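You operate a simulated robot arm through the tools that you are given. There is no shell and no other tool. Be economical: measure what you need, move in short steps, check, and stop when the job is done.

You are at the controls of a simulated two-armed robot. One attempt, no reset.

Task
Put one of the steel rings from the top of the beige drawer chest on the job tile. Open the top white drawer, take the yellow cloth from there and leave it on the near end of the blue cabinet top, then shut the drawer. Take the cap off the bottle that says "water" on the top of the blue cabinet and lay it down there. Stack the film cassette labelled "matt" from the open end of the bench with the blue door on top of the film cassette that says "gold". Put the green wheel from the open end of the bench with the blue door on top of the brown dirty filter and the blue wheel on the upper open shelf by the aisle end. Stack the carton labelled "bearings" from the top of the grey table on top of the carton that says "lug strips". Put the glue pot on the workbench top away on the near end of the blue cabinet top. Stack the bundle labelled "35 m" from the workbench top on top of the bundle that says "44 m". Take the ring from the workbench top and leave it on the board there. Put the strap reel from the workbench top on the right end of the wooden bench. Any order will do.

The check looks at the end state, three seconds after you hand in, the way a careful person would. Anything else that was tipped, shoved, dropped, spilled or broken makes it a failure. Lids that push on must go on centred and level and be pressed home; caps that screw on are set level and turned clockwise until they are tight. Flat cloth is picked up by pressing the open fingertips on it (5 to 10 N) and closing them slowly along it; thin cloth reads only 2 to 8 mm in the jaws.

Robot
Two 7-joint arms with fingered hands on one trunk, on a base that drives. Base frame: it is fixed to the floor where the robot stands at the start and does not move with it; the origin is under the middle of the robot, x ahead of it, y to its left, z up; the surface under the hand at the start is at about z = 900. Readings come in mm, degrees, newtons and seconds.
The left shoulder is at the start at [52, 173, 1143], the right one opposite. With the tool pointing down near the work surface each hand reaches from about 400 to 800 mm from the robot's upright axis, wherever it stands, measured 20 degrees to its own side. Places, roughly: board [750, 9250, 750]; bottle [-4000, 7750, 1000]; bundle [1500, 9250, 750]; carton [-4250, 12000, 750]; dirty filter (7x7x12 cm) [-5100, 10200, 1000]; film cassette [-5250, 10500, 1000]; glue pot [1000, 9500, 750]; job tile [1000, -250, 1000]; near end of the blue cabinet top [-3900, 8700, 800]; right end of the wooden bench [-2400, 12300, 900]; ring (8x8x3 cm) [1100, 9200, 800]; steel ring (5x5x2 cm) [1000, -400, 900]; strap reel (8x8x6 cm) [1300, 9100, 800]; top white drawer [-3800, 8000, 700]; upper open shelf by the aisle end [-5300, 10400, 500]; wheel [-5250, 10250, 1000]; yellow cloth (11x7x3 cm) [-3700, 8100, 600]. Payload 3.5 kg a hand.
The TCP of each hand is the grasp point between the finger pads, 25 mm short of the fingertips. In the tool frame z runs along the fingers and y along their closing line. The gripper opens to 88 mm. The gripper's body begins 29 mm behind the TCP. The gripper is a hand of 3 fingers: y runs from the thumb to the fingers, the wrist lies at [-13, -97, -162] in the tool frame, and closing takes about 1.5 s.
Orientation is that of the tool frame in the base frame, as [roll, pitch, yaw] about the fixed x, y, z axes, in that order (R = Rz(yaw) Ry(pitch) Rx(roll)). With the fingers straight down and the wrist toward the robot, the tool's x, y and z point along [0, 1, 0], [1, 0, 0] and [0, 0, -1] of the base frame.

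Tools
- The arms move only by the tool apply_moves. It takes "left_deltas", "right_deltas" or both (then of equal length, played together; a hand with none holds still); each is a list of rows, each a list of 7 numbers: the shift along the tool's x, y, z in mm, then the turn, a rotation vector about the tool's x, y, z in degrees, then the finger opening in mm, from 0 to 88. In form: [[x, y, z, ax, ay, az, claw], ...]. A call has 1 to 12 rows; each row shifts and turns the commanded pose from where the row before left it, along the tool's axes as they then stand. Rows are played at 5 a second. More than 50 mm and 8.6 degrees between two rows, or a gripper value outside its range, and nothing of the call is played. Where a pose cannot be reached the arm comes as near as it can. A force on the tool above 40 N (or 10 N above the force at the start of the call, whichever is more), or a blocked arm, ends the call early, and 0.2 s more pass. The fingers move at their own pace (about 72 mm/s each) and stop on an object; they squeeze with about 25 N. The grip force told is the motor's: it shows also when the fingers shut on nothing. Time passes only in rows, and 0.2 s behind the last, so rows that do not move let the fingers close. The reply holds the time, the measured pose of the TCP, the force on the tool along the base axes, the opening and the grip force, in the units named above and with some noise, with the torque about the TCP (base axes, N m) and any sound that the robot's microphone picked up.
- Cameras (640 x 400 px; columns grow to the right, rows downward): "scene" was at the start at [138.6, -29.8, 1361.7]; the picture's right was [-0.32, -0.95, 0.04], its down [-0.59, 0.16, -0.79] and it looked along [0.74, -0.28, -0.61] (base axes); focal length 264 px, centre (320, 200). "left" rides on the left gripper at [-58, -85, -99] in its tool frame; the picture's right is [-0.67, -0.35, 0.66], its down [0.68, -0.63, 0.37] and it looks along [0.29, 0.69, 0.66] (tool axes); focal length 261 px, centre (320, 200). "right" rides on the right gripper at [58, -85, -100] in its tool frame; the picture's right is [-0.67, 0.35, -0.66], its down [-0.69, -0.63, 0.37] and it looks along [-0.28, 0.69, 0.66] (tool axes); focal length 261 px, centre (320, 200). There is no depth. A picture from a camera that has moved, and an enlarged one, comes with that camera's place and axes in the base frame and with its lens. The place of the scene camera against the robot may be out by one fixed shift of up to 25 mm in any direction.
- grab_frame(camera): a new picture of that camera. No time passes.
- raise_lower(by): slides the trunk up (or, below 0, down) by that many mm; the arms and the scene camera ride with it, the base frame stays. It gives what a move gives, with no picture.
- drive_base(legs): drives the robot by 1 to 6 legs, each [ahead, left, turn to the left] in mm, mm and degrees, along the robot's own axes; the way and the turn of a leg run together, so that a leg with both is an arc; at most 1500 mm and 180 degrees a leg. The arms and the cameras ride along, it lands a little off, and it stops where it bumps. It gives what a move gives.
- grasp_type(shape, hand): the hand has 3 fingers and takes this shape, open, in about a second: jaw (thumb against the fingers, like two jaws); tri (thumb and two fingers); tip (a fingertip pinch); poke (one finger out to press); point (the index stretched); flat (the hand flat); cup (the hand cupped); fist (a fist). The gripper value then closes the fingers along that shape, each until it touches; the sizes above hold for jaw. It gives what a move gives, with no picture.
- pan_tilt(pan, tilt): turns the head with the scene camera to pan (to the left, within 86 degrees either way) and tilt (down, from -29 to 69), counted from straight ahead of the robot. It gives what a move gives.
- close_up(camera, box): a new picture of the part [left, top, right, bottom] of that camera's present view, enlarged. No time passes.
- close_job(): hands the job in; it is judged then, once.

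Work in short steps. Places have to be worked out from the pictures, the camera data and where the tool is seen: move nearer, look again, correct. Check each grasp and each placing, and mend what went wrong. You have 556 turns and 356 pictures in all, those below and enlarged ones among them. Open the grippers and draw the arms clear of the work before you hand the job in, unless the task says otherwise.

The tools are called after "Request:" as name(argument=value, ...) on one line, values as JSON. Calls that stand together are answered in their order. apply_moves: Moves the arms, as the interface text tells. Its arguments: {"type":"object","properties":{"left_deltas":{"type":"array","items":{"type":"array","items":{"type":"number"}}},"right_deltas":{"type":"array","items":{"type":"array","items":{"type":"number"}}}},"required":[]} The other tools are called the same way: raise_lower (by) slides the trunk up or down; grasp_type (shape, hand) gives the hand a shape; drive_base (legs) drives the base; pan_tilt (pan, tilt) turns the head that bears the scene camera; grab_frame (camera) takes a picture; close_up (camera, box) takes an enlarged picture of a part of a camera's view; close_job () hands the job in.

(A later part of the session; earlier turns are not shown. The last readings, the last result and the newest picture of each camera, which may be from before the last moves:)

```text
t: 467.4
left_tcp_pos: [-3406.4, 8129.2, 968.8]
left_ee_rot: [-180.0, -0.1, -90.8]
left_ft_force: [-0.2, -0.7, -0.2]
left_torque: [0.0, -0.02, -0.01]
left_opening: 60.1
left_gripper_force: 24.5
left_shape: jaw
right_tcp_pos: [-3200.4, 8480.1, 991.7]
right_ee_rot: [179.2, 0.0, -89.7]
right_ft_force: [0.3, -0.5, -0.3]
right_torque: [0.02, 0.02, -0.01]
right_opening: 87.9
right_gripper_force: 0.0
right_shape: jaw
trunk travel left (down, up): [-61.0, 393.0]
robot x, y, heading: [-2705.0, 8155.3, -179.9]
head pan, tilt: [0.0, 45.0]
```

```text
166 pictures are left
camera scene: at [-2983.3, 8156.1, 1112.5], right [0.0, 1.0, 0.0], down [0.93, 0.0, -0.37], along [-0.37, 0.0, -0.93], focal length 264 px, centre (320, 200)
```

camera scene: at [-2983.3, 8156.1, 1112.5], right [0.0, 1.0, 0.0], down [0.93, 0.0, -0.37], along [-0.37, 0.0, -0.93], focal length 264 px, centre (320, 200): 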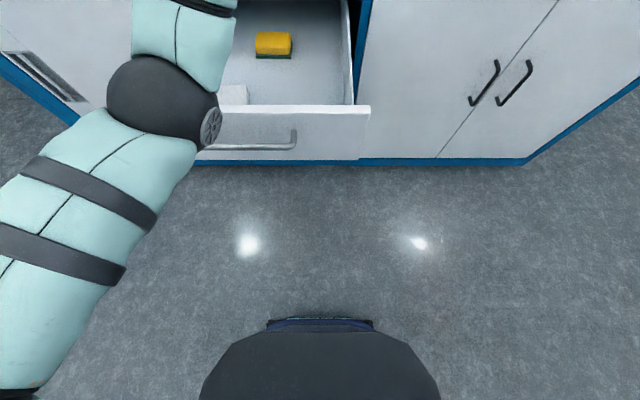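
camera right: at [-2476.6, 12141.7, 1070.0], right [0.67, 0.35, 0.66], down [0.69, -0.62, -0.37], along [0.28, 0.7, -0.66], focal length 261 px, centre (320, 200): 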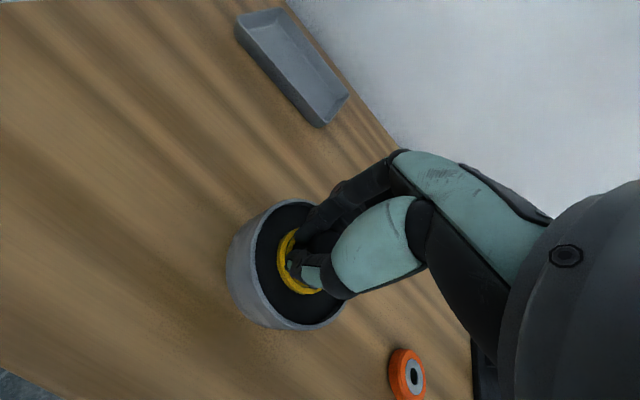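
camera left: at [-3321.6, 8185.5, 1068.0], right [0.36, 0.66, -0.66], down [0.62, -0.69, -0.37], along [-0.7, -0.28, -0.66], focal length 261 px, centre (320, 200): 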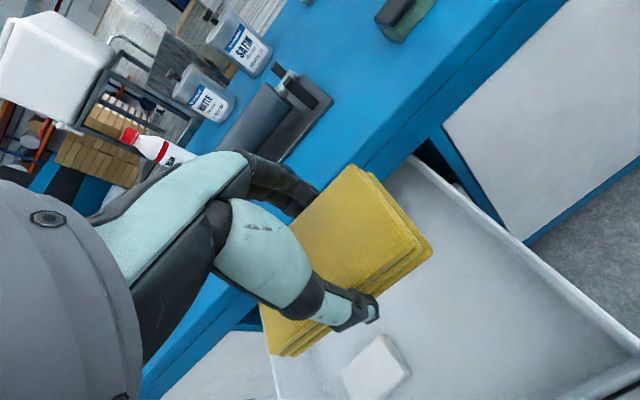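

Cloth held. I raise the trunk 100 mm, then drive right and ahead to put it on the front strip of the near end (≈(-3622,8800)).

Request:
raise_lower(by=100)

Request:
drive_base(legs=[[0, -690, 0], [180, 0, 0]])

Request:
pan_tilt(pan=0, tilt=35)

Request:
grab_frame(camera="scene")

Request:
grab_frame(camera="left")

```text
t: 468.8
left_tcp_pos: [-3407.4, 8127.8, 1065.3]
left_ee_rot: [180.0, 0.0, -90.8]
left_ft_force: [-0.7, 0.5, 0.3]
left_torque: [-0.03, 0.01, 0.0]
left_opening: 59.9
left_gripper_force: 25.1
left_shape: jaw
right_tcp_pos: [-3201.5, 8480.6, 1089.9]
right_ee_rot: [179.3, -0.1, -89.9]
right_ft_force: [-0.4, 0.2, -0.1]
right_torque: [-0.01, -0.02, 0.04]
right_opening: 87.6
right_gripper_force: 0.1
right_shape: jaw
trunk travel left (down, up): [-161.0, 293.0]
robot x, y, heading: [-2707.1, 8154.3, -180.0]
head pan, tilt: [0.0, 45.0]
```

```text
t: 473.7
left_tcp_pos: [-3582.1, 8827.0, 1068.4]
left_ee_rot: [179.9, 0.0, -91.5]
left_ft_force: [-0.1, 0.0, -0.3]
left_torque: [0.01, -0.01, -0.01]
left_opening: 60.3
left_gripper_force: 25.1
left_shape: jaw
right_tcp_pos: [-3372.7, 9177.3, 1092.1]
right_ee_rot: [179.2, -0.1, -90.5]
right_ft_force: [-0.3, -0.6, 0.7]
right_torque: [0.01, 0.02, 0.02]
right_opening: 87.7
right_gripper_force: 0.0
right_shape: jaw
trunk travel left (down, up): [-161.0, 293.0]
robot x, y, heading: [-2882.5, 8847.6, 179.1]
head pan, tilt: [0.0, 45.0]
```

```text
t: 474.4
left_tcp_pos: [-3583.6, 8826.3, 1066.7]
left_ee_rot: [179.9, 0.1, -91.6]
left_ft_force: [0.1, 0.2, -0.8]
left_torque: [0.01, -0.01, -0.03]
left_opening: 59.7
left_gripper_force: 25.2
left_shape: jaw
right_tcp_pos: [-3371.3, 9176.3, 1091.0]
right_ee_rot: [179.2, -0.1, -90.6]
right_ft_force: [0.3, 0.0, -0.4]
right_torque: [0.01, -0.02, 0.01]
right_opening: 87.7
right_gripper_force: 0.0
right_shape: jaw
trunk travel left (down, up): [-161.0, 293.0]
robot x, y, heading: [-2880.4, 8847.4, 179.3]
head pan, tilt: [0.0, 35.0]
```

```text
165 pictures are left
camera scene: at [-3088.1, 8849.7, 1271.8], right [0.01, 1.0, 0.0], down [0.74, -0.01, -0.67], along [-0.67, 0.01, -0.74], focal length 264 px, centre (320, 200)
```

scene: 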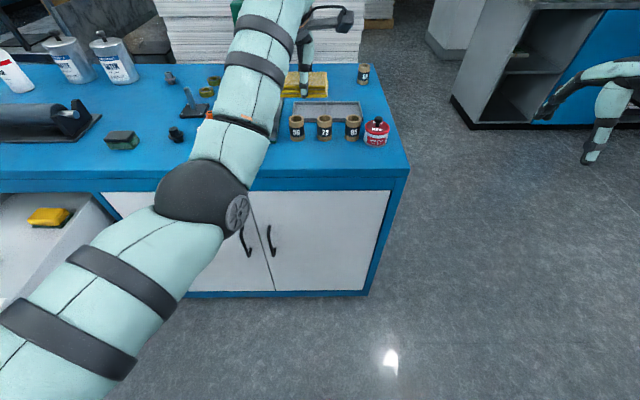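

```text
164 pictures are left
camera left: at [-3497.5, 8883.0, 1165.9], right [0.37, 0.66, -0.66], down [0.61, -0.7, -0.37], along [-0.7, -0.27, -0.66], focal length 261 px, centre (320, 200)
```

left: 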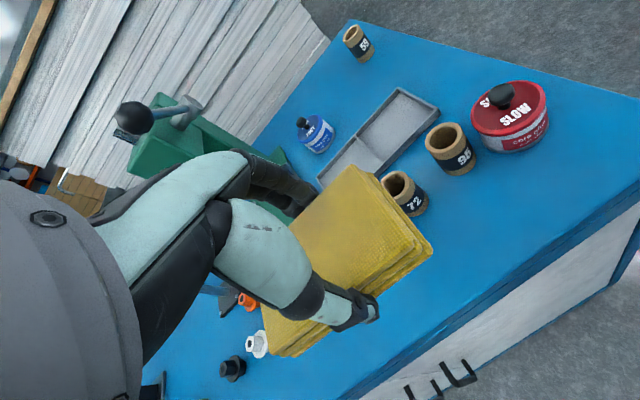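

I shift 28 mm inward and lower the cloth onto the front strip.

Request:
apply_moves(left_deltas=[[0, 10, 20, 0, 0, 0, 25], [0, 10, 30, 0, 0, 0, 25], [0, 8, 30, 0, 0, 0, 25], [0, 0, 30, 0, 0, 0, 25], [0, 0, 30, 0, 0, 0, 25], [0, 0, 20, 0, 0, 0, 25], [0, 0, 8, 0, 0, 0, 25], [0, 0, 0, 0, 0, 0, 25]])

Request:
grab_frame(camera="left")

```text
t: 476.2
left_tcp_pos: [-3610.0, 8826.7, 899.1]
left_ee_rot: [180.0, 0.0, -91.5]
left_ft_force: [0.3, -0.3, 0.1]
left_torque: [0.02, 0.0, -0.01]
left_opening: 60.1
left_gripper_force: 24.9
left_shape: jaw
right_tcp_pos: [-3371.6, 9177.5, 1090.9]
right_ee_rot: [179.3, -0.1, -90.5]
right_ft_force: [-0.1, -0.4, -0.5]
right_torque: [0.03, 0.02, -0.02]
right_opening: 87.5
right_gripper_force: 0.0
right_shape: jaw
trunk travel left (down, up): [-161.0, 293.0]
robot x, y, heading: [-2883.4, 8849.3, 179.4]
head pan, tilt: [0.0, 35.0]
```

```text
163 pictures are left
camera left: at [-3525.1, 8883.1, 998.9], right [0.37, 0.66, -0.66], down [0.61, -0.7, -0.37], along [-0.7, -0.27, -0.66], focal length 261 px, centre (320, 200)
```

left: 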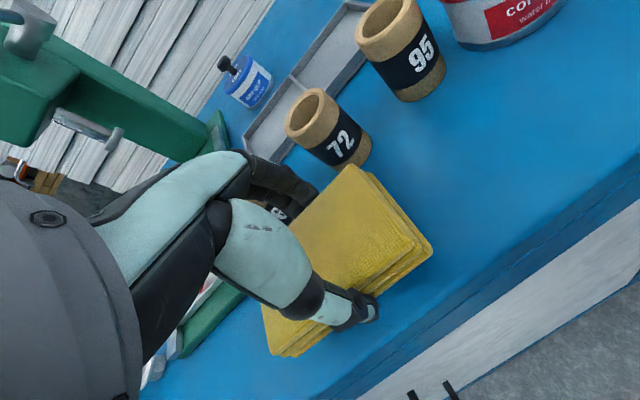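

Fingers are close to a jar, so I shift 8 mm back and lower to contact.

Request:
apply_moves(left_deltas=[[0, -8, 3, 0, 0, 0, 25], [0, 0, 4, 0, 0, 0, 25], [0, 0, 3, 0, 0, 0, 25], [0, 0, 3, 0, 0, 0, 25], [0, 0, 0, 0, 0, 0, 25]])

```text
t: 477.4
left_tcp_pos: [-3602.8, 8827.0, 888.1]
left_ee_rot: [179.9, 0.0, -91.5]
left_ft_force: [0.7, -0.6, -1.0]
left_torque: [-0.02, -0.03, -0.02]
left_opening: 60.0
left_gripper_force: 24.6
left_shape: jaw
right_tcp_pos: [-3371.7, 9178.2, 1091.9]
right_ee_rot: [179.2, 0.0, -90.5]
right_ft_force: [0.2, 0.6, 0.3]
right_torque: [-0.03, -0.01, -0.01]
right_opening: 87.8
right_gripper_force: 0.1
right_shape: jaw
trunk travel left (down, up): [-161.0, 293.0]
robot x, y, heading: [-2879.0, 8848.8, 179.4]
head pan, tilt: [0.0, 35.0]
```

Request:
apply_moves(left_deltas=[[0, 0, 3, 0, 0, 0, 25], [0, 0, 3, 0, 0, 0, 25], [0, 0, 2, 0, 0, 0, 25], [0, 0, 0, 0, 0, 0, 25]])

```text
t: 478.4
left_tcp_pos: [-3603.6, 8828.3, 878.5]
left_ee_rot: [179.9, 0.0, -91.5]
left_ft_force: [-0.2, -0.2, 2.5]
left_torque: [-0.08, 0.05, 0.0]
left_opening: 59.9
left_gripper_force: 25.1
left_shape: jaw
right_tcp_pos: [-3372.8, 9177.2, 1092.7]
right_ee_rot: [179.3, 0.0, -90.5]
right_ft_force: [-0.2, -0.1, -0.9]
right_torque: [0.0, -0.02, -0.01]
right_opening: 87.7
right_gripper_force: 0.1
right_shape: jaw
trunk travel left (down, up): [-161.0, 293.0]
robot x, y, heading: [-2882.7, 8849.2, 179.5]
head pan, tilt: [0.0, 35.0]
```

Touching. I open to 74 and lift straight up.

Request:
apply_moves(left_deltas=[[0, 0, 0, 0, 0, 0, 66], [0, 0, 0, 0, 0, 0, 74], [0, 0, 0, 0, 0, 0, 74], [0, 0, -10, 0, 0, 0, 74], [0, 0, -20, 0, 0, 0, 74], [0, 0, -40, 0, 0, 0, 74], [0, 0, -40, 0, 0, 0, 74], [0, 0, -40, 0, 0, 0, 74], [0, 0, -30, 0, 0, 0, 74]])

Request:
grab_frame(camera="left")

```text
t: 480.4
left_tcp_pos: [-3602.5, 8826.1, 1057.1]
left_ee_rot: [180.0, 0.0, -91.6]
left_ft_force: [-0.5, -0.5, 1.1]
left_torque: [-0.01, -0.03, 0.02]
left_opening: 73.8
left_gripper_force: 0.0
left_shape: jaw
right_tcp_pos: [-3371.6, 9178.5, 1092.0]
right_ee_rot: [179.2, -0.1, -90.5]
right_ft_force: [-0.4, -0.4, 0.6]
right_torque: [-0.01, -0.02, -0.01]
right_opening: 87.6
right_gripper_force: 0.1
right_shape: jaw
trunk travel left (down, up): [-161.0, 293.0]
robot x, y, heading: [-2881.8, 8846.9, 179.5]
head pan, tilt: [0.0, 35.0]
```

```text
162 pictures are left
camera left: at [-3516.5, 8882.5, 1156.7], right [0.37, 0.66, -0.66], down [0.61, -0.7, -0.37], along [-0.7, -0.27, -0.66], focal length 261 px, centre (320, 200)
```

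left: 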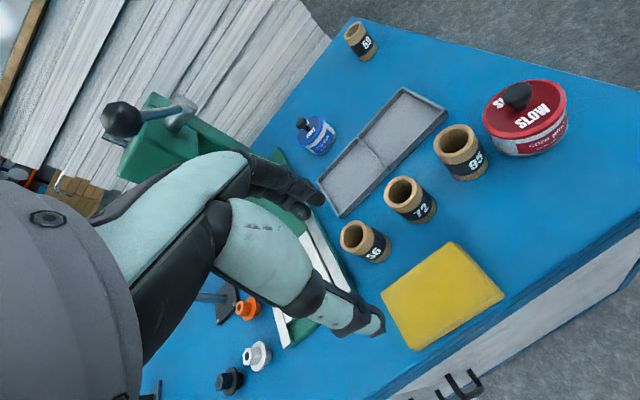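

Cloth is in place. Before shutting the drawer I back away and restore the left arm's posture (lift, turn wrist left, retract).

Request:
drive_base(legs=[[-350, 0, 0.5]])

Request:
apply_moves(left_deltas=[[0, -10, -20, 0, 0, 6, 74], [0, -10, -25, 0, 0, 6, 74], [-5, -10, -25, 0, 0, 6, 74], [-10, -10, -25, 0, 0, 6, 74], [-20, -5, -20, 0, 0, 6, 74], [-25, 0, -10, 0, 0, 6, 74], [-30, 0, 0, 0, 0, 6, 74], [-33, 0, 0, 0, 0, 6, 74], [-33, 0, 0, 0, 0, 6, 74], [-33, 0, 0, 0, 0, 6, 74], [-33, 0, 0, 0, 0, 6, 74]])

Request:
grab_frame(camera="scene")

```text
t: 482.7
left_tcp_pos: [-3248.1, 8817.4, 1056.6]
left_ee_rot: [179.9, 0.0, -90.9]
left_ft_force: [-0.5, -0.1, 0.1]
left_torque: [-0.02, -0.02, 0.02]
left_opening: 73.9
left_gripper_force: 0.1
left_shape: jaw
right_tcp_pos: [-3019.9, 9170.7, 1090.5]
right_ee_rot: [179.2, -0.1, -89.9]
right_ft_force: [1.1, 0.1, -0.3]
right_torque: [-0.01, -0.02, 0.01]
right_opening: 87.5
right_gripper_force: 0.2
right_shape: jaw
trunk travel left (down, up): [-161.0, 293.0]
robot x, y, heading: [-2531.2, 8844.7, -180.0]
head pan, tilt: [0.0, 35.0]
```

```text
t: 484.8
left_tcp_pos: [-3164.2, 8831.8, 1156.5]
left_ee_rot: [-179.5, 4.3, -135.2]
left_ft_force: [0.4, -0.8, 1.0]
left_torque: [0.01, 0.03, 0.01]
left_opening: 74.0
left_gripper_force: 0.0
left_shape: jaw
right_tcp_pos: [-3021.3, 9169.9, 1091.8]
right_ee_rot: [179.2, 0.1, -89.9]
right_ft_force: [-0.7, 0.1, 0.5]
right_torque: [-0.01, 0.0, 0.05]
right_opening: 87.7
right_gripper_force: 0.2
right_shape: jaw
trunk travel left (down, up): [-161.0, 293.0]
robot x, y, heading: [-2524.6, 8846.6, -180.0]
head pan, tilt: [0.0, 35.0]
stopped in row 10 (left hand): the arm was blocked; the commanded pose is now the measured one
```

```text
161 pictures are left
camera scene: at [-2732.4, 8845.1, 1271.9], right [0.0, 1.0, 0.0], down [0.74, 0.0, -0.67], along [-0.67, 0.0, -0.74], focal length 264 px, centre (320, 200)
```

scene: 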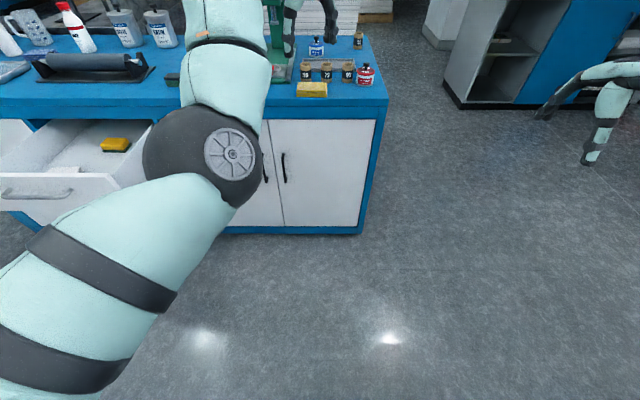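

I extend it to the right as in the earlier recovery, then retract, lift and retract.

Request:
apply_moves(left_deltas=[[28, 21, 0, 0, 0, 0, 74], [28, 21, 0, 0, -2, 0, 74], [-10, 33, 5, 0, -2, 0, 74], [-25, 33, 5, 0, 0, 0, 74], [-25, 33, 5, 0, 0, 0, 74], [-25, 33, 0, 0, 0, 0, 74], [-28, -18, 0, 0, 0, 0, 74], [-28, -18, 0, 0, 0, 0, 74], [-28, -18, 0, 0, 0, -3, 74], [-28, -18, -5, 0, 0, -6, 74]])

Request:
apply_moves(left_deltas=[[0, 10, -20, 0, 0, 4, 74], [0, 10, -25, 0, 0, 6, 74], [0, 10, -25, 0, 0, 6, 74], [0, 10, -25, 0, 0, 6, 74], [0, 10, -25, 0, 0, 6, 74], [-33, -5, 0, 0, 0, 4, 74], [-33, -5, 0, 0, 0, 4, 74], [-33, -10, 0, 0, 0, 4, 74], [-33, -10, 0, 0, 0, 4, 74], [-33, -10, 0, 0, 0, 4, 74]])

Request:
grab_frame(camera="scene")

```text
t: 486.8
left_tcp_pos: [-3151.2, 8827.7, 1154.3]
left_ee_rot: [177.5, 7.5, -122.5]
left_ft_force: [-0.2, 0.1, 0.2]
left_torque: [-0.02, 0.02, -0.03]
left_opening: 74.0
left_gripper_force: 0.1
left_shape: jaw
left hand out of reach, approached as far as the arm can: row 2, 3, 4, 5, 6
right_tcp_pos: [-3019.8, 9170.2, 1091.3]
right_ee_rot: [179.2, 0.0, -89.9]
right_ft_force: [0.3, 0.6, 0.7]
right_torque: [0.02, 0.03, 0.02]
right_opening: 87.6
right_gripper_force: 0.0
right_shape: jaw
trunk travel left (down, up): [-161.0, 293.0]
robot x, y, heading: [-2523.3, 8847.0, -179.9]
head pan, tilt: [0.0, 35.0]
stopped in row 10 (left hand): the arm was blocked; the commanded pose is now the measured one
```

```text
t: 489.0
left_tcp_pos: [-3087.7, 8826.0, 1300.0]
left_ee_rot: [172.7, 3.1, -171.0]
left_ft_force: [0.6, 0.8, 0.0]
left_torque: [0.02, 0.0, -0.05]
left_opening: 73.9
left_gripper_force: 0.2
left_shape: jaw
left hand out of reach, approached as far as the arm can: row 4, 5, 6, 7, 8, 9, 10
right_tcp_pos: [-3018.1, 9170.0, 1093.1]
right_ee_rot: [179.3, -0.1, -90.0]
right_ft_force: [-0.2, -0.5, -0.1]
right_torque: [0.0, -0.03, 0.01]
right_opening: 87.8
right_gripper_force: 0.1
right_shape: jaw
trunk travel left (down, up): [-161.0, 293.0]
robot x, y, heading: [-2524.9, 8846.0, -180.1]
head pan, tilt: [0.0, 35.0]
```

```text
160 pictures are left
camera scene: at [-2731.3, 8845.5, 1272.1], right [0.0, 1.0, 0.0], down [0.74, 0.0, -0.67], along [-0.67, 0.0, -0.74], focal length 264 px, centre (320, 200)
```

scene: 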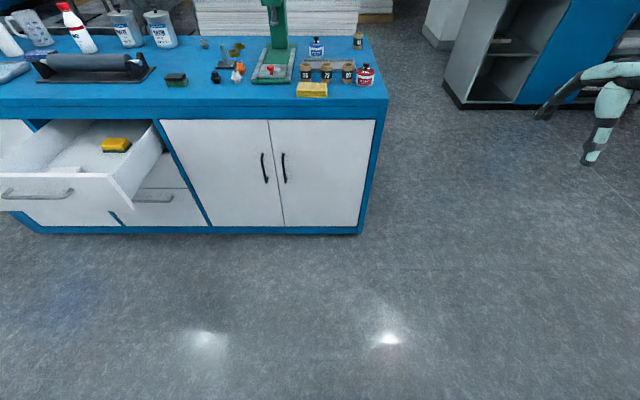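

The arm has swung out to the left. I rotate the hand back and come down a bit.

Request:
apply_moves(left_deltas=[[-15, -10, 20, 3, 1, -4, 74], [-15, -10, 20, 3, 1, -8, 74], [-10, -10, 20, 1, 1, -8, 74], [0, -10, 20, 0, 0, -8, 74], [0, 0, 10, 0, 0, -8, 74], [0, 0, 0, 0, 0, -8, 74], [0, 0, 0, 0, 0, -8, 74], [0, 0, 0, 0, 0, -8, 74], [0, 0, 0, 0, 0, -8, 74], [0, 0, 0, 0, 0, -8, 74], [0, 0, 0, 0, 0, -5, 74]])

Request:
pan_tilt(pan=35, tilt=25)

Request:
grab_frame(camera="scene")

```text
t: 491.4
left_tcp_pos: [-3141.9, 8832.8, 1289.9]
left_ee_rot: [-179.1, 0.1, -89.5]
left_ft_force: [-0.4, -0.1, -0.5]
left_torque: [0.0, 0.02, 0.02]
left_opening: 74.1
left_gripper_force: 0.1
left_shape: jaw
left hand out of reach, approached as far as the arm can: row 1, 2, 3, 4, 5, 6, 7
right_tcp_pos: [-3021.1, 9171.9, 1091.5]
right_ee_rot: [179.2, -0.2, -89.9]
right_ft_force: [0.5, -0.3, 0.1]
right_torque: [-0.01, -0.02, 0.04]
right_opening: 87.9
right_gripper_force: 0.2
right_shape: jaw
trunk travel left (down, up): [-161.0, 293.0]
robot x, y, heading: [-2525.3, 8845.6, -180.1]
head pan, tilt: [0.0, 35.0]
```

```text
t: 492.4
left_tcp_pos: [-3143.4, 8832.0, 1289.8]
left_ee_rot: [-179.1, 0.1, -89.7]
left_ft_force: [-0.1, 0.3, -0.7]
left_torque: [0.01, 0.03, 0.01]
left_opening: 73.8
left_gripper_force: 0.1
left_shape: jaw
right_tcp_pos: [-3019.9, 9170.2, 1092.0]
right_ee_rot: [179.2, 0.0, -89.9]
right_ft_force: [0.4, 0.2, -0.6]
right_torque: [0.02, 0.0, 0.0]
right_opening: 87.3
right_gripper_force: 0.1
right_shape: jaw
trunk travel left (down, up): [-161.0, 293.0]
robot x, y, heading: [-2524.5, 8847.9, -180.1]
head pan, tilt: [35.0, 25.0]
```

```text
159 pictures are left
camera scene: at [-2723.0, 8792.8, 1290.2], right [-0.56, 0.82, -0.13], down [0.54, 0.24, -0.8], along [-0.63, -0.52, -0.58], focal length 264 px, centre (320, 200)
```

scene: 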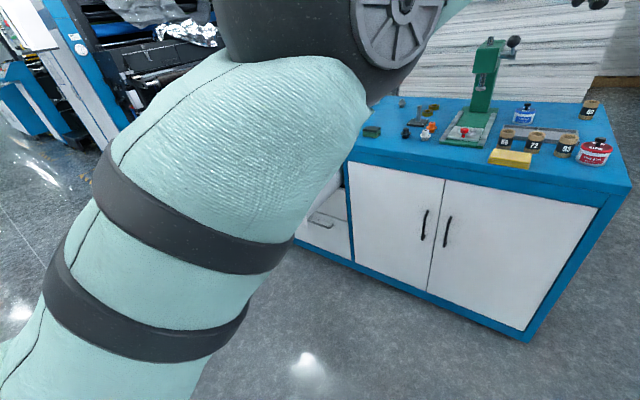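

Elbow is high now. I bring the hand in and down towards the centre to let it settle outward.

Request:
apply_moves(left_deltas=[[-10, -25, 20, 0, 0, 0, 74], [-10, -25, 25, 0, 0, 0, 74], [-10, -25, 30, 0, 0, 0, 74], [-10, -20, 30, 0, 0, 0, 74], [-10, -20, 30, 0, 0, 0, 74], [0, 0, 30, 0, 0, 0, 74], [0, 0, 30, 0, 0, 0, 74]])

Request:
grab_frame(camera="scene")

```text
t: 493.6
left_tcp_pos: [-3144.0, 8854.6, 1295.8]
left_ee_rot: [178.9, 7.2, -83.2]
left_ft_force: [0.0, -0.7, -0.3]
left_torque: [0.01, 0.02, -0.03]
left_opening: 73.8
left_gripper_force: 0.1
left_shape: jaw
left hand out of reach, approached as far as the arm can: row 1, 2, 3, 4, 5
right_tcp_pos: [-3020.3, 9170.5, 1091.3]
right_ee_rot: [179.2, 0.0, -89.9]
right_ft_force: [-0.3, -0.4, -0.3]
right_torque: [-0.06, -0.04, -0.03]
right_opening: 87.9
right_gripper_force: 0.0
right_shape: jaw
trunk travel left (down, up): [-161.0, 293.0]
robot x, y, heading: [-2524.4, 8845.5, -180.1]
head pan, tilt: [35.0, 25.0]
stopped in row 5 (left hand): the arm was blocked; the commanded pose is now the measured one
```

```text
158 pictures are left
camera scene: at [-2723.3, 8792.3, 1290.2], right [-0.56, 0.82, -0.13], down [0.54, 0.24, -0.8], along [-0.63, -0.52, -0.58], focal length 264 px, centre (320, 200)
```

scene: 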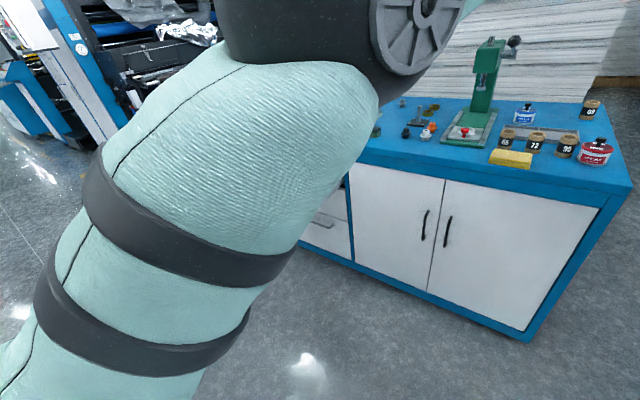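

I redo it properly: turn the wrist left again, retract to the close-right position, then rotate back there.

Request:
apply_moves(left_deltas=[[0, 5, 10, 0, 2, 6, 74], [0, 5, 10, 0, 2, 8, 74], [0, 0, 10, 0, 2, 8, 74], [0, 0, 10, 0, 1, 8, 74], [0, 0, 0, 0, 0, 8, 74], [0, 0, 0, 0, 0, 8, 74], [0, 0, 0, 0, 0, 8, 74], [0, 0, 0, 0, 0, 8, 74], [-20, 0, 0, 0, 0, 8, 74], [-30, 5, 0, 0, 0, 8, 74], [-33, 10, 0, 0, 0, 6, 74]])

Request:
apply_moves(left_deltas=[[-30, 15, 10, 0, 0, 0, 74], [-30, 15, 10, 0, 0, 0, 74], [-30, 10, 10, 0, 0, 0, 74], [-30, 10, 10, 0, 0, 0, 74], [-20, 5, 0, 0, 0, 0, 74]])

Request:
pan_tilt(pan=10, tilt=35)

Request:
grab_frame(camera="scene")

```text
t: 496.0
left_tcp_pos: [-3100.3, 8893.5, 1252.4]
left_ee_rot: [179.5, -2.6, -167.4]
left_ft_force: [0.1, 0.5, 0.3]
left_torque: [-0.02, -0.01, -0.05]
left_opening: 73.8
left_gripper_force: 0.0
left_shape: jaw
left hand out of reach, approached as far as the arm can: row 2, 3, 4, 6, 7, 8, 10, 11
right_tcp_pos: [-3018.8, 9170.7, 1091.8]
right_ee_rot: [179.2, -0.1, -89.9]
right_ft_force: [-0.4, 0.5, -0.2]
right_torque: [-0.03, -0.01, 0.01]
right_opening: 87.8
right_gripper_force: 0.1
right_shape: jaw
trunk travel left (down, up): [-161.0, 293.0]
robot x, y, heading: [-2524.9, 8844.2, -179.8]
head pan, tilt: [35.0, 25.0]
```

```text
t: 497.1
left_tcp_pos: [-3084.6, 8934.7, 1290.4]
left_ee_rot: [174.1, -2.0, -160.0]
left_ft_force: [0.3, 0.5, -0.6]
left_torque: [0.01, -0.02, -0.02]
left_opening: 74.1
left_gripper_force: 0.2
left_shape: jaw
left hand out of reach, approached as far as the arm can: row 1, 2, 3, 4, 5
right_tcp_pos: [-3019.1, 9170.0, 1092.7]
right_ee_rot: [179.2, 0.0, -89.9]
right_ft_force: [-0.4, 0.2, 0.4]
right_torque: [-0.03, 0.01, 0.01]
right_opening: 87.7
right_gripper_force: 0.1
right_shape: jaw
trunk travel left (down, up): [-161.0, 293.0]
robot x, y, heading: [-2525.4, 8846.7, -180.1]
head pan, tilt: [35.0, 25.0]
stopped in row 5 (left hand): the arm was blocked; the commanded pose is now the measured one
```

```text
t: 498.0
left_tcp_pos: [-3085.7, 8935.8, 1288.9]
left_ee_rot: [174.2, -2.0, -160.1]
left_ft_force: [0.3, -0.4, -0.6]
left_torque: [0.02, -0.01, 0.07]
left_opening: 73.9
left_gripper_force: 0.0
left_shape: jaw
right_tcp_pos: [-3020.2, 9170.6, 1091.6]
right_ee_rot: [179.3, 0.0, -89.9]
right_ft_force: [-0.6, -0.6, -0.8]
right_torque: [-0.01, -0.03, -0.02]
right_opening: 87.9
right_gripper_force: 0.1
right_shape: jaw
trunk travel left (down, up): [-161.0, 293.0]
robot x, y, heading: [-2523.9, 8848.5, -180.1]
head pan, tilt: [10.0, 35.0]
```

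```text
157 pictures are left
camera scene: at [-2730.4, 8830.2, 1272.4], right [-0.17, 0.98, -0.04], down [0.73, 0.1, -0.67], along [-0.66, -0.14, -0.74], focal length 264 px, centre (320, 200)
```

scene: 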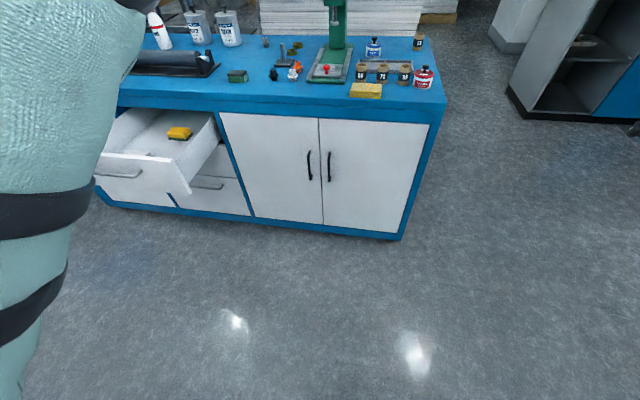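

Elbow is up high; I lower the hand while retracting toward the body.

Request:
apply_moves(left_deltas=[[0, 0, 25, 2, 0, 0, 74], [0, 0, 30, 2, 0, 0, 74], [-10, -5, 30, 2, 0, 0, 74], [-26, -10, 25, 0, 0, 0, 74], [-26, -10, 20, 0, 0, 0, 74], [-26, -10, 10, 0, 0, 0, 74], [-26, -10, 0, 0, 0, 0, 74]])

Request:
grab_frame(camera="scene")

```text
t: 499.5
left_tcp_pos: [-3126.9, 8924.8, 1244.9]
left_ee_rot: [175.3, -1.2, -153.2]
left_ft_force: [-0.1, -0.3, 0.5]
left_torque: [0.03, 0.0, -0.03]
left_opening: 74.1
left_gripper_force: 0.0
left_shape: jaw
left hand out of reach, approached as far as the arm can: row 1, 2, 3, 4, 5, 6, 7
right_tcp_pos: [-3020.0, 9169.8, 1092.0]
right_ee_rot: [179.1, -0.1, -89.9]
right_ft_force: [0.3, -0.2, -0.7]
right_torque: [0.0, 0.01, 0.02]
right_opening: 87.8
right_gripper_force: 0.0
right_shape: jaw
trunk travel left (down, up): [-161.0, 293.0]
robot x, y, heading: [-2523.7, 8844.7, -180.2]
head pan, tilt: [10.0, 35.0]
stopped in row 7 (left hand): the arm was blocked; the commanded pose is now the measured one
```

```text
156 pictures are left
camera scene: at [-2730.4, 8830.0, 1272.3], right [-0.17, 0.98, -0.04], down [0.73, 0.1, -0.67], along [-0.66, -0.14, -0.74], focal length 264 px, centre (320, 200)
```

scene: 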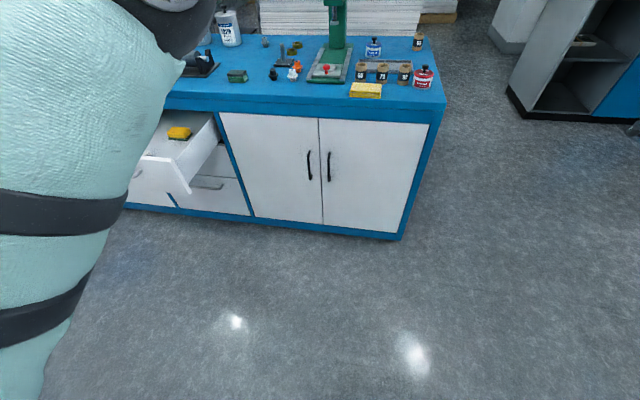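

I raise the trunk to the height used in the successful recoveries, then stretch the arm forward-down before repeating.

Request:
raise_lower(by=105)

Request:
apply_moves(left_deltas=[[30, 15, 20, 1, 0, 0, 74], [30, 15, 30, 1, 0, 0, 74], [30, 15, 30, 1, 0, 0, 74], [20, 10, 40, 0, 0, -3, 74], [10, 10, 40, 0, 0, -4, 74], [0, 5, 40, 0, 0, -4, 74], [0, 0, 40, 0, 0, -4, 74], [0, 0, 40, 0, 0, -4, 74], [0, 0, 40, 0, 0, 0, 74]])

Request:
pan_tilt(pan=0, tilt=45)

Request:
grab_frame(camera="scene")

```text
t: 500.9
left_tcp_pos: [-3071.1, 8919.9, 1420.1]
left_ee_rot: [172.1, -7.3, -152.6]
left_ft_force: [0.1, -0.1, -0.4]
left_torque: [-0.02, 0.0, 0.0]
left_opening: 73.9
left_gripper_force: 0.1
left_shape: jaw
right_tcp_pos: [-3019.5, 9170.3, 1195.8]
right_ee_rot: [179.2, -0.1, -90.0]
right_ft_force: [-0.3, 0.5, 0.9]
right_torque: [-0.01, -0.01, 0.04]
right_opening: 87.6
right_gripper_force: 0.1
right_shape: jaw
trunk travel left (down, up): [-266.0, 188.0]
robot x, y, heading: [-2527.1, 8851.6, -180.1]
head pan, tilt: [10.0, 35.0]
```

```text
t: 502.9
left_tcp_pos: [-3219.3, 8898.9, 1113.8]
left_ee_rot: [173.2, -5.6, -134.1]
left_ft_force: [0.0, -0.1, 0.3]
left_torque: [-0.02, 0.0, 0.03]
left_opening: 74.0
left_gripper_force: 0.0
left_shape: jaw
left hand out of reach, approached as far as the arm can: row 1, 2, 3, 4, 6, 7, 8
right_tcp_pos: [-3020.6, 9170.7, 1196.4]
right_ee_rot: [179.3, -0.1, -90.0]
right_ft_force: [-1.3, 0.7, -0.5]
right_torque: [-0.03, 0.0, -0.01]
right_opening: 88.0
right_gripper_force: 0.1
right_shape: jaw
trunk travel left (down, up): [-266.0, 188.0]
robot x, y, heading: [-2526.2, 8847.4, -180.1]
head pan, tilt: [10.0, 35.0]
```

```text
t: 503.6
left_tcp_pos: [-3217.2, 8898.6, 1114.2]
left_ee_rot: [173.2, -5.6, -134.2]
left_ft_force: [0.2, -0.4, -0.3]
left_torque: [-0.01, -0.02, 0.01]
left_opening: 74.0
left_gripper_force: 0.0
left_shape: jaw
right_tcp_pos: [-3019.9, 9170.0, 1196.3]
right_ee_rot: [179.3, -0.2, -89.8]
right_ft_force: [0.2, 0.0, 0.1]
right_torque: [-0.02, 0.02, 0.0]
right_opening: 87.8
right_gripper_force: 0.0
right_shape: jaw
trunk travel left (down, up): [-266.0, 188.0]
robot x, y, heading: [-2525.6, 8847.1, -180.0]
head pan, tilt: [0.0, 45.0]
```

```text
155 pictures are left
camera scene: at [-2657.0, 8845.5, 1387.5], right [0.0, 1.0, 0.0], down [0.77, 0.0, -0.64], along [-0.64, 0.0, -0.77], focal length 264 px, centre (320, 200)
```

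scene: 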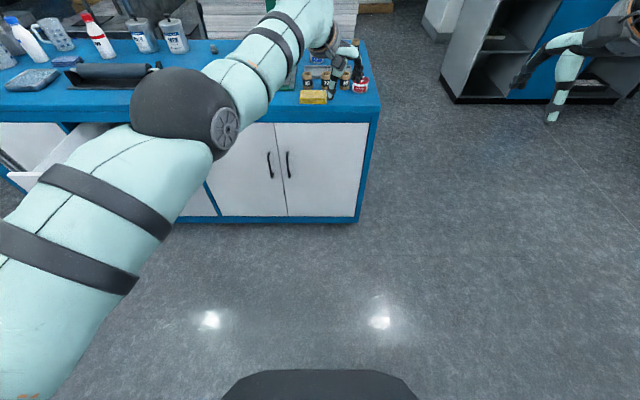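

Same straight state as in the earlier success. Replay retract, lift, retract.

Request:
apply_moves(left_deltas=[[-28, -18, 0, 2, -2, 0, 74], [-28, -18, 0, 2, -2, 0, 74], [-28, -18, 0, 0, 0, -3, 74], [-28, -18, -5, 0, 0, -6, 74]])

Request:
apply_moves(left_deltas=[[0, 10, -20, 0, 0, 4, 74], [0, 10, -25, 0, 0, 6, 74], [0, 10, -25, 0, 0, 6, 74], [0, 10, -25, 0, 0, 6, 74], [0, 10, -25, 0, 0, 6, 74], [-33, 0, 0, 0, 0, 4, 74], [-33, 0, 0, 0, 0, 4, 74], [-33, 0, 0, 0, 0, 4, 74], [-33, -5, 0, 0, 0, 4, 74]])

Request:
grab_frame(camera="scene")

```text
t: 504.6
left_tcp_pos: [-3173.0, 8971.5, 1116.8]
left_ee_rot: [177.2, -1.1, -125.6]
left_ft_force: [-0.6, 0.1, 0.3]
left_torque: [-0.04, -0.03, -0.01]
left_opening: 73.8
left_gripper_force: 0.2
left_shape: jaw
left hand out of reach, approached as far as the arm can: row 1, 2, 3, 4
right_tcp_pos: [-3019.1, 9171.7, 1196.8]
right_ee_rot: [179.1, 0.0, -89.8]
right_ft_force: [0.8, -0.3, 0.4]
right_torque: [0.03, 0.02, 0.0]
right_opening: 87.7
right_gripper_force: 0.2
right_shape: jaw
trunk travel left (down, up): [-266.0, 188.0]
robot x, y, heading: [-2526.9, 8842.1, -180.2]
head pan, tilt: [0.0, 45.0]
```

```text
t: 506.8
left_tcp_pos: [-3060.8, 8910.8, 1222.7]
left_ee_rot: [178.1, -4.4, -163.7]
left_ft_force: [0.4, 0.1, -0.3]
left_torque: [0.0, -0.01, 0.0]
left_opening: 73.7
left_gripper_force: 0.1
left_shape: jaw
left hand out of reach, approached as far as the arm can: row 1, 2, 3, 4, 5
right_tcp_pos: [-3019.7, 9170.7, 1196.1]
right_ee_rot: [179.3, -0.1, -90.0]
right_ft_force: [-0.3, 0.5, 0.3]
right_torque: [-0.01, 0.0, -0.02]
right_opening: 87.4
right_gripper_force: 0.0
right_shape: jaw
trunk travel left (down, up): [-266.0, 188.0]
robot x, y, heading: [-2526.5, 8846.5, -179.9]
head pan, tilt: [0.0, 45.0]
stopped in row 9 (left hand): the arm was blocked; the commanded pose is now the measured one
```

```text
154 pictures are left
camera scene: at [-2656.9, 8846.0, 1387.4], right [0.0, 1.0, 0.0], down [0.77, 0.0, -0.64], along [-0.64, 0.0, -0.77], focal length 264 px, centre (320, 200)
```

scene: 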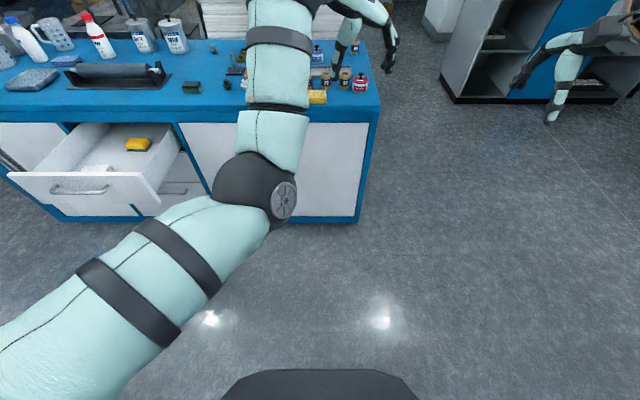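

Elbow-low stage reached; now lift, shift right and retract as before.

Request:
apply_moves(left_deltas=[[0, 15, -25, 0, 0, 0, 74], [0, 15, -30, 0, 0, 0, 74], [0, 10, -30, 0, 0, 0, 74], [0, 0, -20, 0, 0, 0, 74], [-25, -10, 0, 0, 0, 2, 74], [-25, -10, 0, 0, 0, 2, 74], [-25, -10, 0, 0, 0, 0, 74]])

Request:
grab_frame(camera="scene")

```text
t: 508.4
left_tcp_pos: [-2978.8, 8936.8, 1322.2]
left_ee_rot: [178.5, -4.4, -168.1]
left_ft_force: [0.3, 0.4, -0.3]
left_torque: [-0.01, 0.02, 0.02]
left_opening: 73.9
left_gripper_force: 0.1
left_shape: jaw
right_tcp_pos: [-3019.4, 9168.3, 1196.8]
right_ee_rot: [179.3, 0.0, -89.8]
right_ft_force: [-0.1, 0.4, 0.0]
right_torque: [0.02, -0.02, 0.01]
right_opening: 87.6
right_gripper_force: 0.0
right_shape: jaw
trunk travel left (down, up): [-266.0, 188.0]
robot x, y, heading: [-2525.0, 8842.8, -180.1]
head pan, tilt: [0.0, 45.0]
```

```text
153 pictures are left
camera scene: at [-2656.9, 8843.3, 1387.4], right [0.0, 1.0, 0.0], down [0.77, 0.0, -0.64], along [-0.64, 0.0, -0.77], focal length 264 px, centre (320, 200)
```

scene: 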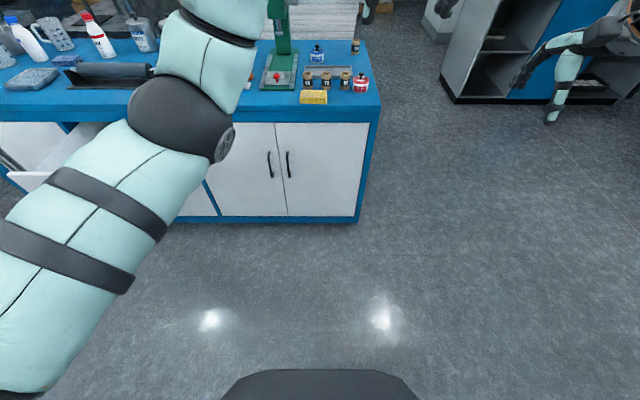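

Nearly there; retract further and lower to z≈1230.

Request:
apply_moves(left_deltas=[[-25, 0, 10, 0, 0, 0, 74], [-25, 0, 20, 0, 0, 0, 74], [-15, 5, 25, 0, 0, 0, 74], [0, 5, 25, 0, 0, 0, 74], [0, 0, 15, 0, 0, 0, 74]])

Request:
grab_frame(camera="scene")

```text
t: 509.6
left_tcp_pos: [-2925.4, 8961.9, 1218.5]
left_ee_rot: [178.4, -4.6, -168.1]
left_ft_force: [0.3, -0.3, -0.4]
left_torque: [0.01, 0.01, -0.02]
left_opening: 73.9
left_gripper_force: 0.0
left_shape: jaw
right_tcp_pos: [-3020.7, 9169.2, 1196.0]
right_ee_rot: [179.2, -0.1, -89.8]
right_ft_force: [0.1, 0.0, 0.6]
right_torque: [0.02, -0.02, 0.01]
right_opening: 87.8
right_gripper_force: 0.0
right_shape: jaw
trunk travel left (down, up): [-266.0, 188.0]
robot x, y, heading: [-2525.4, 8845.6, -180.4]
head pan, tilt: [0.0, 45.0]
```

```text
152 pictures are left
camera scene: at [-2657.0, 8844.9, 1387.4], right [0.0, 1.0, 0.0], down [0.77, 0.0, -0.64], along [-0.64, 0.0, -0.77], focal length 264 px, centre (320, 200)
```

scene: 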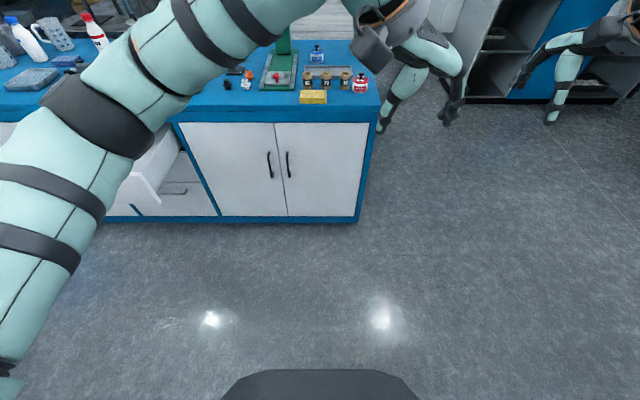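

Natural posture again. Rotate the hand back to straight here.

Request:
apply_moves(left_deltas=[[-5, -10, 0, 0, -1, -8, 74], [-5, -10, 0, 0, -1, -8, 74], [-5, -10, 0, 0, -1, -8, 74], [0, 0, 0, 0, -1, -8, 74], [0, 0, 0, 0, 0, -8, 74], [0, 10, 0, 0, 0, -8, 74], [0, 10, 0, 0, 0, -8, 74], [0, 15, 0, 0, 0, -8, 74], [10, 20, 0, 0, 0, -8, 74], [10, 20, 0, 0, 0, -6, 74]])

```text
t: 511.8
left_tcp_pos: [-2976.9, 8943.7, 1222.3]
left_ee_rot: [178.9, 2.4, -90.0]
left_ft_force: [0.2, 0.1, 0.5]
left_torque: [-0.02, 0.01, 0.01]
left_opening: 73.8
left_gripper_force: 0.1
left_shape: jaw
right_tcp_pos: [-3020.3, 9169.9, 1197.2]
right_ee_rot: [179.2, -0.2, -89.8]
right_ft_force: [-0.3, 0.9, -0.2]
right_torque: [-0.01, 0.02, 0.01]
right_opening: 87.7
right_gripper_force: 0.1
right_shape: jaw
trunk travel left (down, up): [-266.0, 188.0]
robot x, y, heading: [-2524.5, 8844.8, -179.7]
head pan, tilt: [0.0, 45.0]
```

Now I shut the drawer with the right fist: lower the trunk, go to the left, lower the right hand to handle height in front of the drawer.

Request:
raise_lower(by=-250)

Request:
drive_base(legs=[[0, 1080, 0]])

Request:
apply_moves(right_deltas=[[0, 0, 40, 0, 0, 0, 0], [0, 0, 40, 0, 0, 0, 0], [0, 0, 40, 0, 0, 0, 0], [0, 0, 40, 0, 0, 0, 0], [0, 0, 40, 0, 0, 0, 0], [0, 0, 15, 0, 0, 0, 0], [0, 0, 0, 0, 0, 0, 0]])

Request:
pan_tilt(pan=-15, tilt=25)

Request:
grab_frame(camera="scene")

```text
t: 514.4
left_tcp_pos: [-2977.9, 8944.2, 972.0]
left_ee_rot: [178.9, 2.5, -89.7]
left_ft_force: [0.5, 0.0, 0.0]
left_torque: [0.01, 0.0, 0.0]
left_opening: 74.0
left_gripper_force: 0.0
left_shape: jaw
right_tcp_pos: [-3018.3, 9169.9, 946.7]
right_ee_rot: [179.1, 0.0, -89.8]
right_ft_force: [0.1, 0.5, -0.4]
right_torque: [0.01, -0.01, 0.02]
right_opening: 87.7
right_gripper_force: 0.0
right_shape: jaw
trunk travel left (down, up): [-16.0, 438.0]
robot x, y, heading: [-2523.1, 8849.8, -179.9]
head pan, tilt: [0.0, 45.0]
```

```text
t: 519.9
left_tcp_pos: [-2974.5, 7873.4, 972.3]
left_ee_rot: [178.8, 2.5, -89.6]
left_ft_force: [-0.1, 0.1, 0.1]
left_torque: [0.01, 0.02, 0.03]
left_opening: 74.1
left_gripper_force: 0.1
left_shape: jaw
right_tcp_pos: [-3017.7, 8099.6, 945.7]
right_ee_rot: [179.2, 0.0, -89.4]
right_ft_force: [-0.2, 0.5, 0.1]
right_torque: [0.01, 0.02, -0.01]
right_opening: 87.8
right_gripper_force: 0.0
right_shape: jaw
trunk travel left (down, up): [-16.0, 438.0]
robot x, y, heading: [-2523.1, 7781.0, -179.7]
head pan, tilt: [0.0, 45.0]
```

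```text
t: 521.5
left_tcp_pos: [-2977.0, 7873.7, 973.7]
left_ee_rot: [178.8, 2.7, -89.4]
left_ft_force: [0.5, -0.5, -0.1]
left_torque: [0.02, 0.0, 0.0]
left_opening: 73.7
left_gripper_force: 0.0
left_shape: jaw
right_tcp_pos: [-3019.7, 8099.4, 731.4]
right_ee_rot: [179.3, -0.2, -89.7]
right_ft_force: [0.0, -0.4, 0.7]
right_torque: [0.02, 0.05, 0.0]
right_opening: 0.0
right_gripper_force: 25.5
right_shape: jaw
trunk travel left (down, up): [-16.0, 438.0]
robot x, y, heading: [-2520.9, 7780.5, -179.7]
head pan, tilt: [0.0, 45.0]
```

```text
t: 522.3
left_tcp_pos: [-2976.6, 7875.4, 974.9]
left_ee_rot: [178.8, 3.1, -89.3]
left_ft_force: [0.7, -0.3, 0.2]
left_torque: [0.03, -0.01, 0.0]
left_opening: 73.8
left_gripper_force: 0.1
left_shape: jaw
right_tcp_pos: [-3019.4, 8098.8, 731.9]
right_ee_rot: [179.2, -0.1, -89.6]
right_ft_force: [0.3, -0.7, 0.4]
right_torque: [0.01, 0.02, 0.01]
right_opening: 0.0
right_gripper_force: 24.9
right_shape: jaw
trunk travel left (down, up): [-16.0, 438.0]
robot x, y, heading: [-2519.4, 7777.8, -179.9]
head pan, tilt: [-15.0, 25.0]
```

```text
151 pictures are left
camera scene: at [-2851.1, 7796.7, 1048.3], right [0.21, 0.97, 0.12], down [0.88, -0.13, -0.45], along [-0.42, 0.2, -0.89], focal length 264 px, centre (320, 200)
```

scene: 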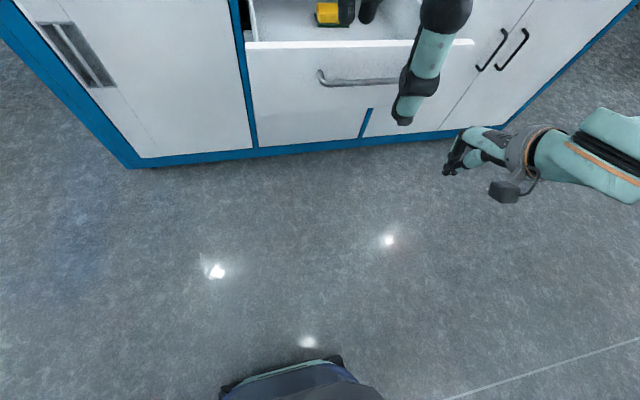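

I drive ahead to push the drawer shut (shifting 40 mm toward its middle).

Request:
drive_base(legs=[[150, 40, 0], [290, 0, 0]])

Request:
grab_frame(camera="scene")

```text
t: 525.3
left_tcp_pos: [-3415.2, 7830.6, 974.4]
left_ee_rot: [178.9, 2.9, -89.0]
left_ft_force: [0.2, -0.1, 0.3]
left_torque: [0.0, -0.02, -0.03]
left_opening: 74.0
left_gripper_force: 0.1
left_shape: jaw
right_tcp_pos: [-3458.7, 8054.4, 730.9]
right_ee_rot: [179.2, -0.1, -89.4]
right_ft_force: [0.3, 0.6, -0.4]
right_torque: [-0.01, -0.03, 0.0]
right_opening: 0.0
right_gripper_force: 25.0
right_shape: jaw
trunk travel left (down, up): [-16.0, 438.0]
robot x, y, heading: [-2958.2, 7735.8, -179.7]
head pan, tilt: [-15.0, 25.0]
```

```text
150 pictures are left
camera scene: at [-3289.7, 7755.0, 1049.8], right [0.22, 0.97, 0.13], down [0.87, -0.14, -0.47], along [-0.44, 0.21, -0.87], focal length 264 px, centre (320, 200)
```

scene: 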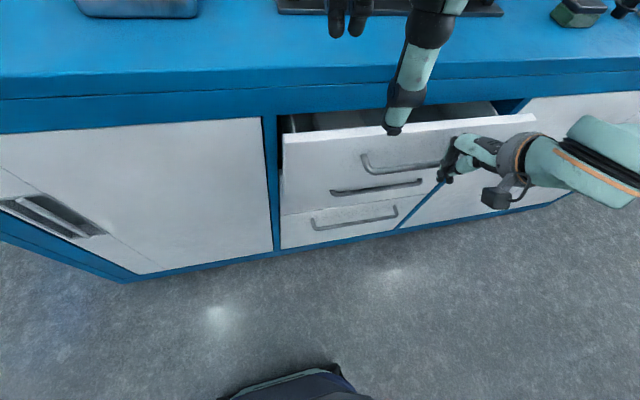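

Nearly shut; push the rest in small steps.

Request:
drive_base(legs=[[45, 0, 0]])

Request:
grab_frame(camera="scene")

```text
t: 526.2
left_tcp_pos: [-3460.7, 7830.9, 976.0]
left_ee_rot: [179.0, 3.4, -89.0]
left_ft_force: [0.6, 0.2, -0.4]
left_torque: [0.02, -0.03, -0.01]
left_opening: 74.3
left_gripper_force: 0.1
left_shape: jaw
right_tcp_pos: [-3503.4, 8055.8, 731.3]
right_ee_rot: [179.2, -0.1, -89.5]
right_ft_force: [-0.9, 0.7, 0.3]
right_torque: [-0.02, -0.02, 0.03]
right_opening: 0.2
right_gripper_force: 25.6
right_shape: jaw
trunk travel left (down, up): [-16.0, 438.0]
robot x, y, heading: [-3001.7, 7738.1, -179.4]
head pan, tilt: [-15.0, 25.0]
```

```text
149 pictures are left
camera scene: at [-3337.0, 7755.1, 1051.8], right [0.22, 0.97, 0.13], down [0.86, -0.13, -0.5], along [-0.46, 0.22, -0.86], focal length 264 px, centre (320, 200)
```

scene: 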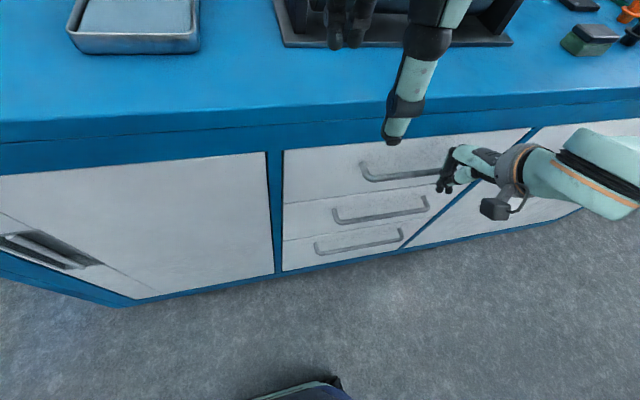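

Looks closed or almost; I push a final 12 mm and check the reaction.

Request:
drive_base(legs=[[12, 0, 0]])

Request:
close_up(camera="scene", box=[240, 90, 560, 290])

```text
t: 526.9
left_tcp_pos: [-3473.1, 7830.4, 976.0]
left_ee_rot: [178.9, 3.7, -88.7]
left_ft_force: [0.9, 0.3, 0.6]
left_torque: [0.04, -0.02, 0.02]
left_opening: 73.6
left_gripper_force: 0.0
left_shape: jaw
right_tcp_pos: [-3514.7, 8055.0, 731.9]
right_ee_rot: [179.2, 0.0, -89.5]
right_ft_force: [1.2, 0.4, 0.3]
right_torque: [0.02, -0.07, 0.02]
right_opening: 0.0
right_gripper_force: 25.3
right_shape: jaw
trunk travel left (down, up): [-16.0, 438.0]
robot x, y, heading: [-3017.0, 7734.7, -179.6]
head pan, tilt: [-15.0, 25.0]
```

```text
2.00 times, centred on (400, 190) of scene
camera zoom: at [-3349.9, 7755.4, 1053.2], right [0.22, 0.97, 0.13], down [0.85, -0.13, -0.52], along [-0.48, 0.22, -0.85], focal length 528 px, centre (160, 220)
```

zoom: 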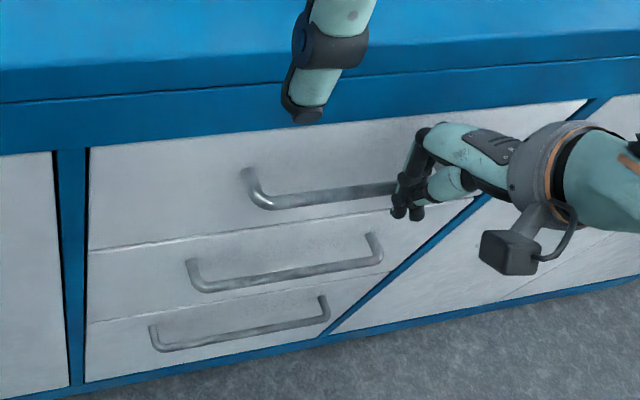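

It looks flush; one more small push to confirm the stop.

Request:
drive_base(legs=[[8, 0, 0]])

```text
t: 527.7
left_tcp_pos: [-3479.7, 7830.2, 979.4]
left_ee_rot: [178.8, 3.8, -88.5]
left_ft_force: [1.0, 0.3, 0.7]
left_torque: [0.0, 0.0, 0.0]
left_opening: 74.2
left_gripper_force: 0.0
left_shape: jaw
right_tcp_pos: [-3519.2, 8054.2, 732.5]
right_ee_rot: [179.2, -0.1, -89.5]
right_ft_force: [18.7, 0.3, 1.9]
right_torque: [0.04, -0.28, -0.12]
right_opening: 0.0
right_gripper_force: 25.0
right_shape: jaw
trunk travel left (down, up): [-16.0, 438.0]
robot x, y, heading: [-3022.2, 7737.0, -179.6]
head pan, tilt: [-15.0, 25.0]
```

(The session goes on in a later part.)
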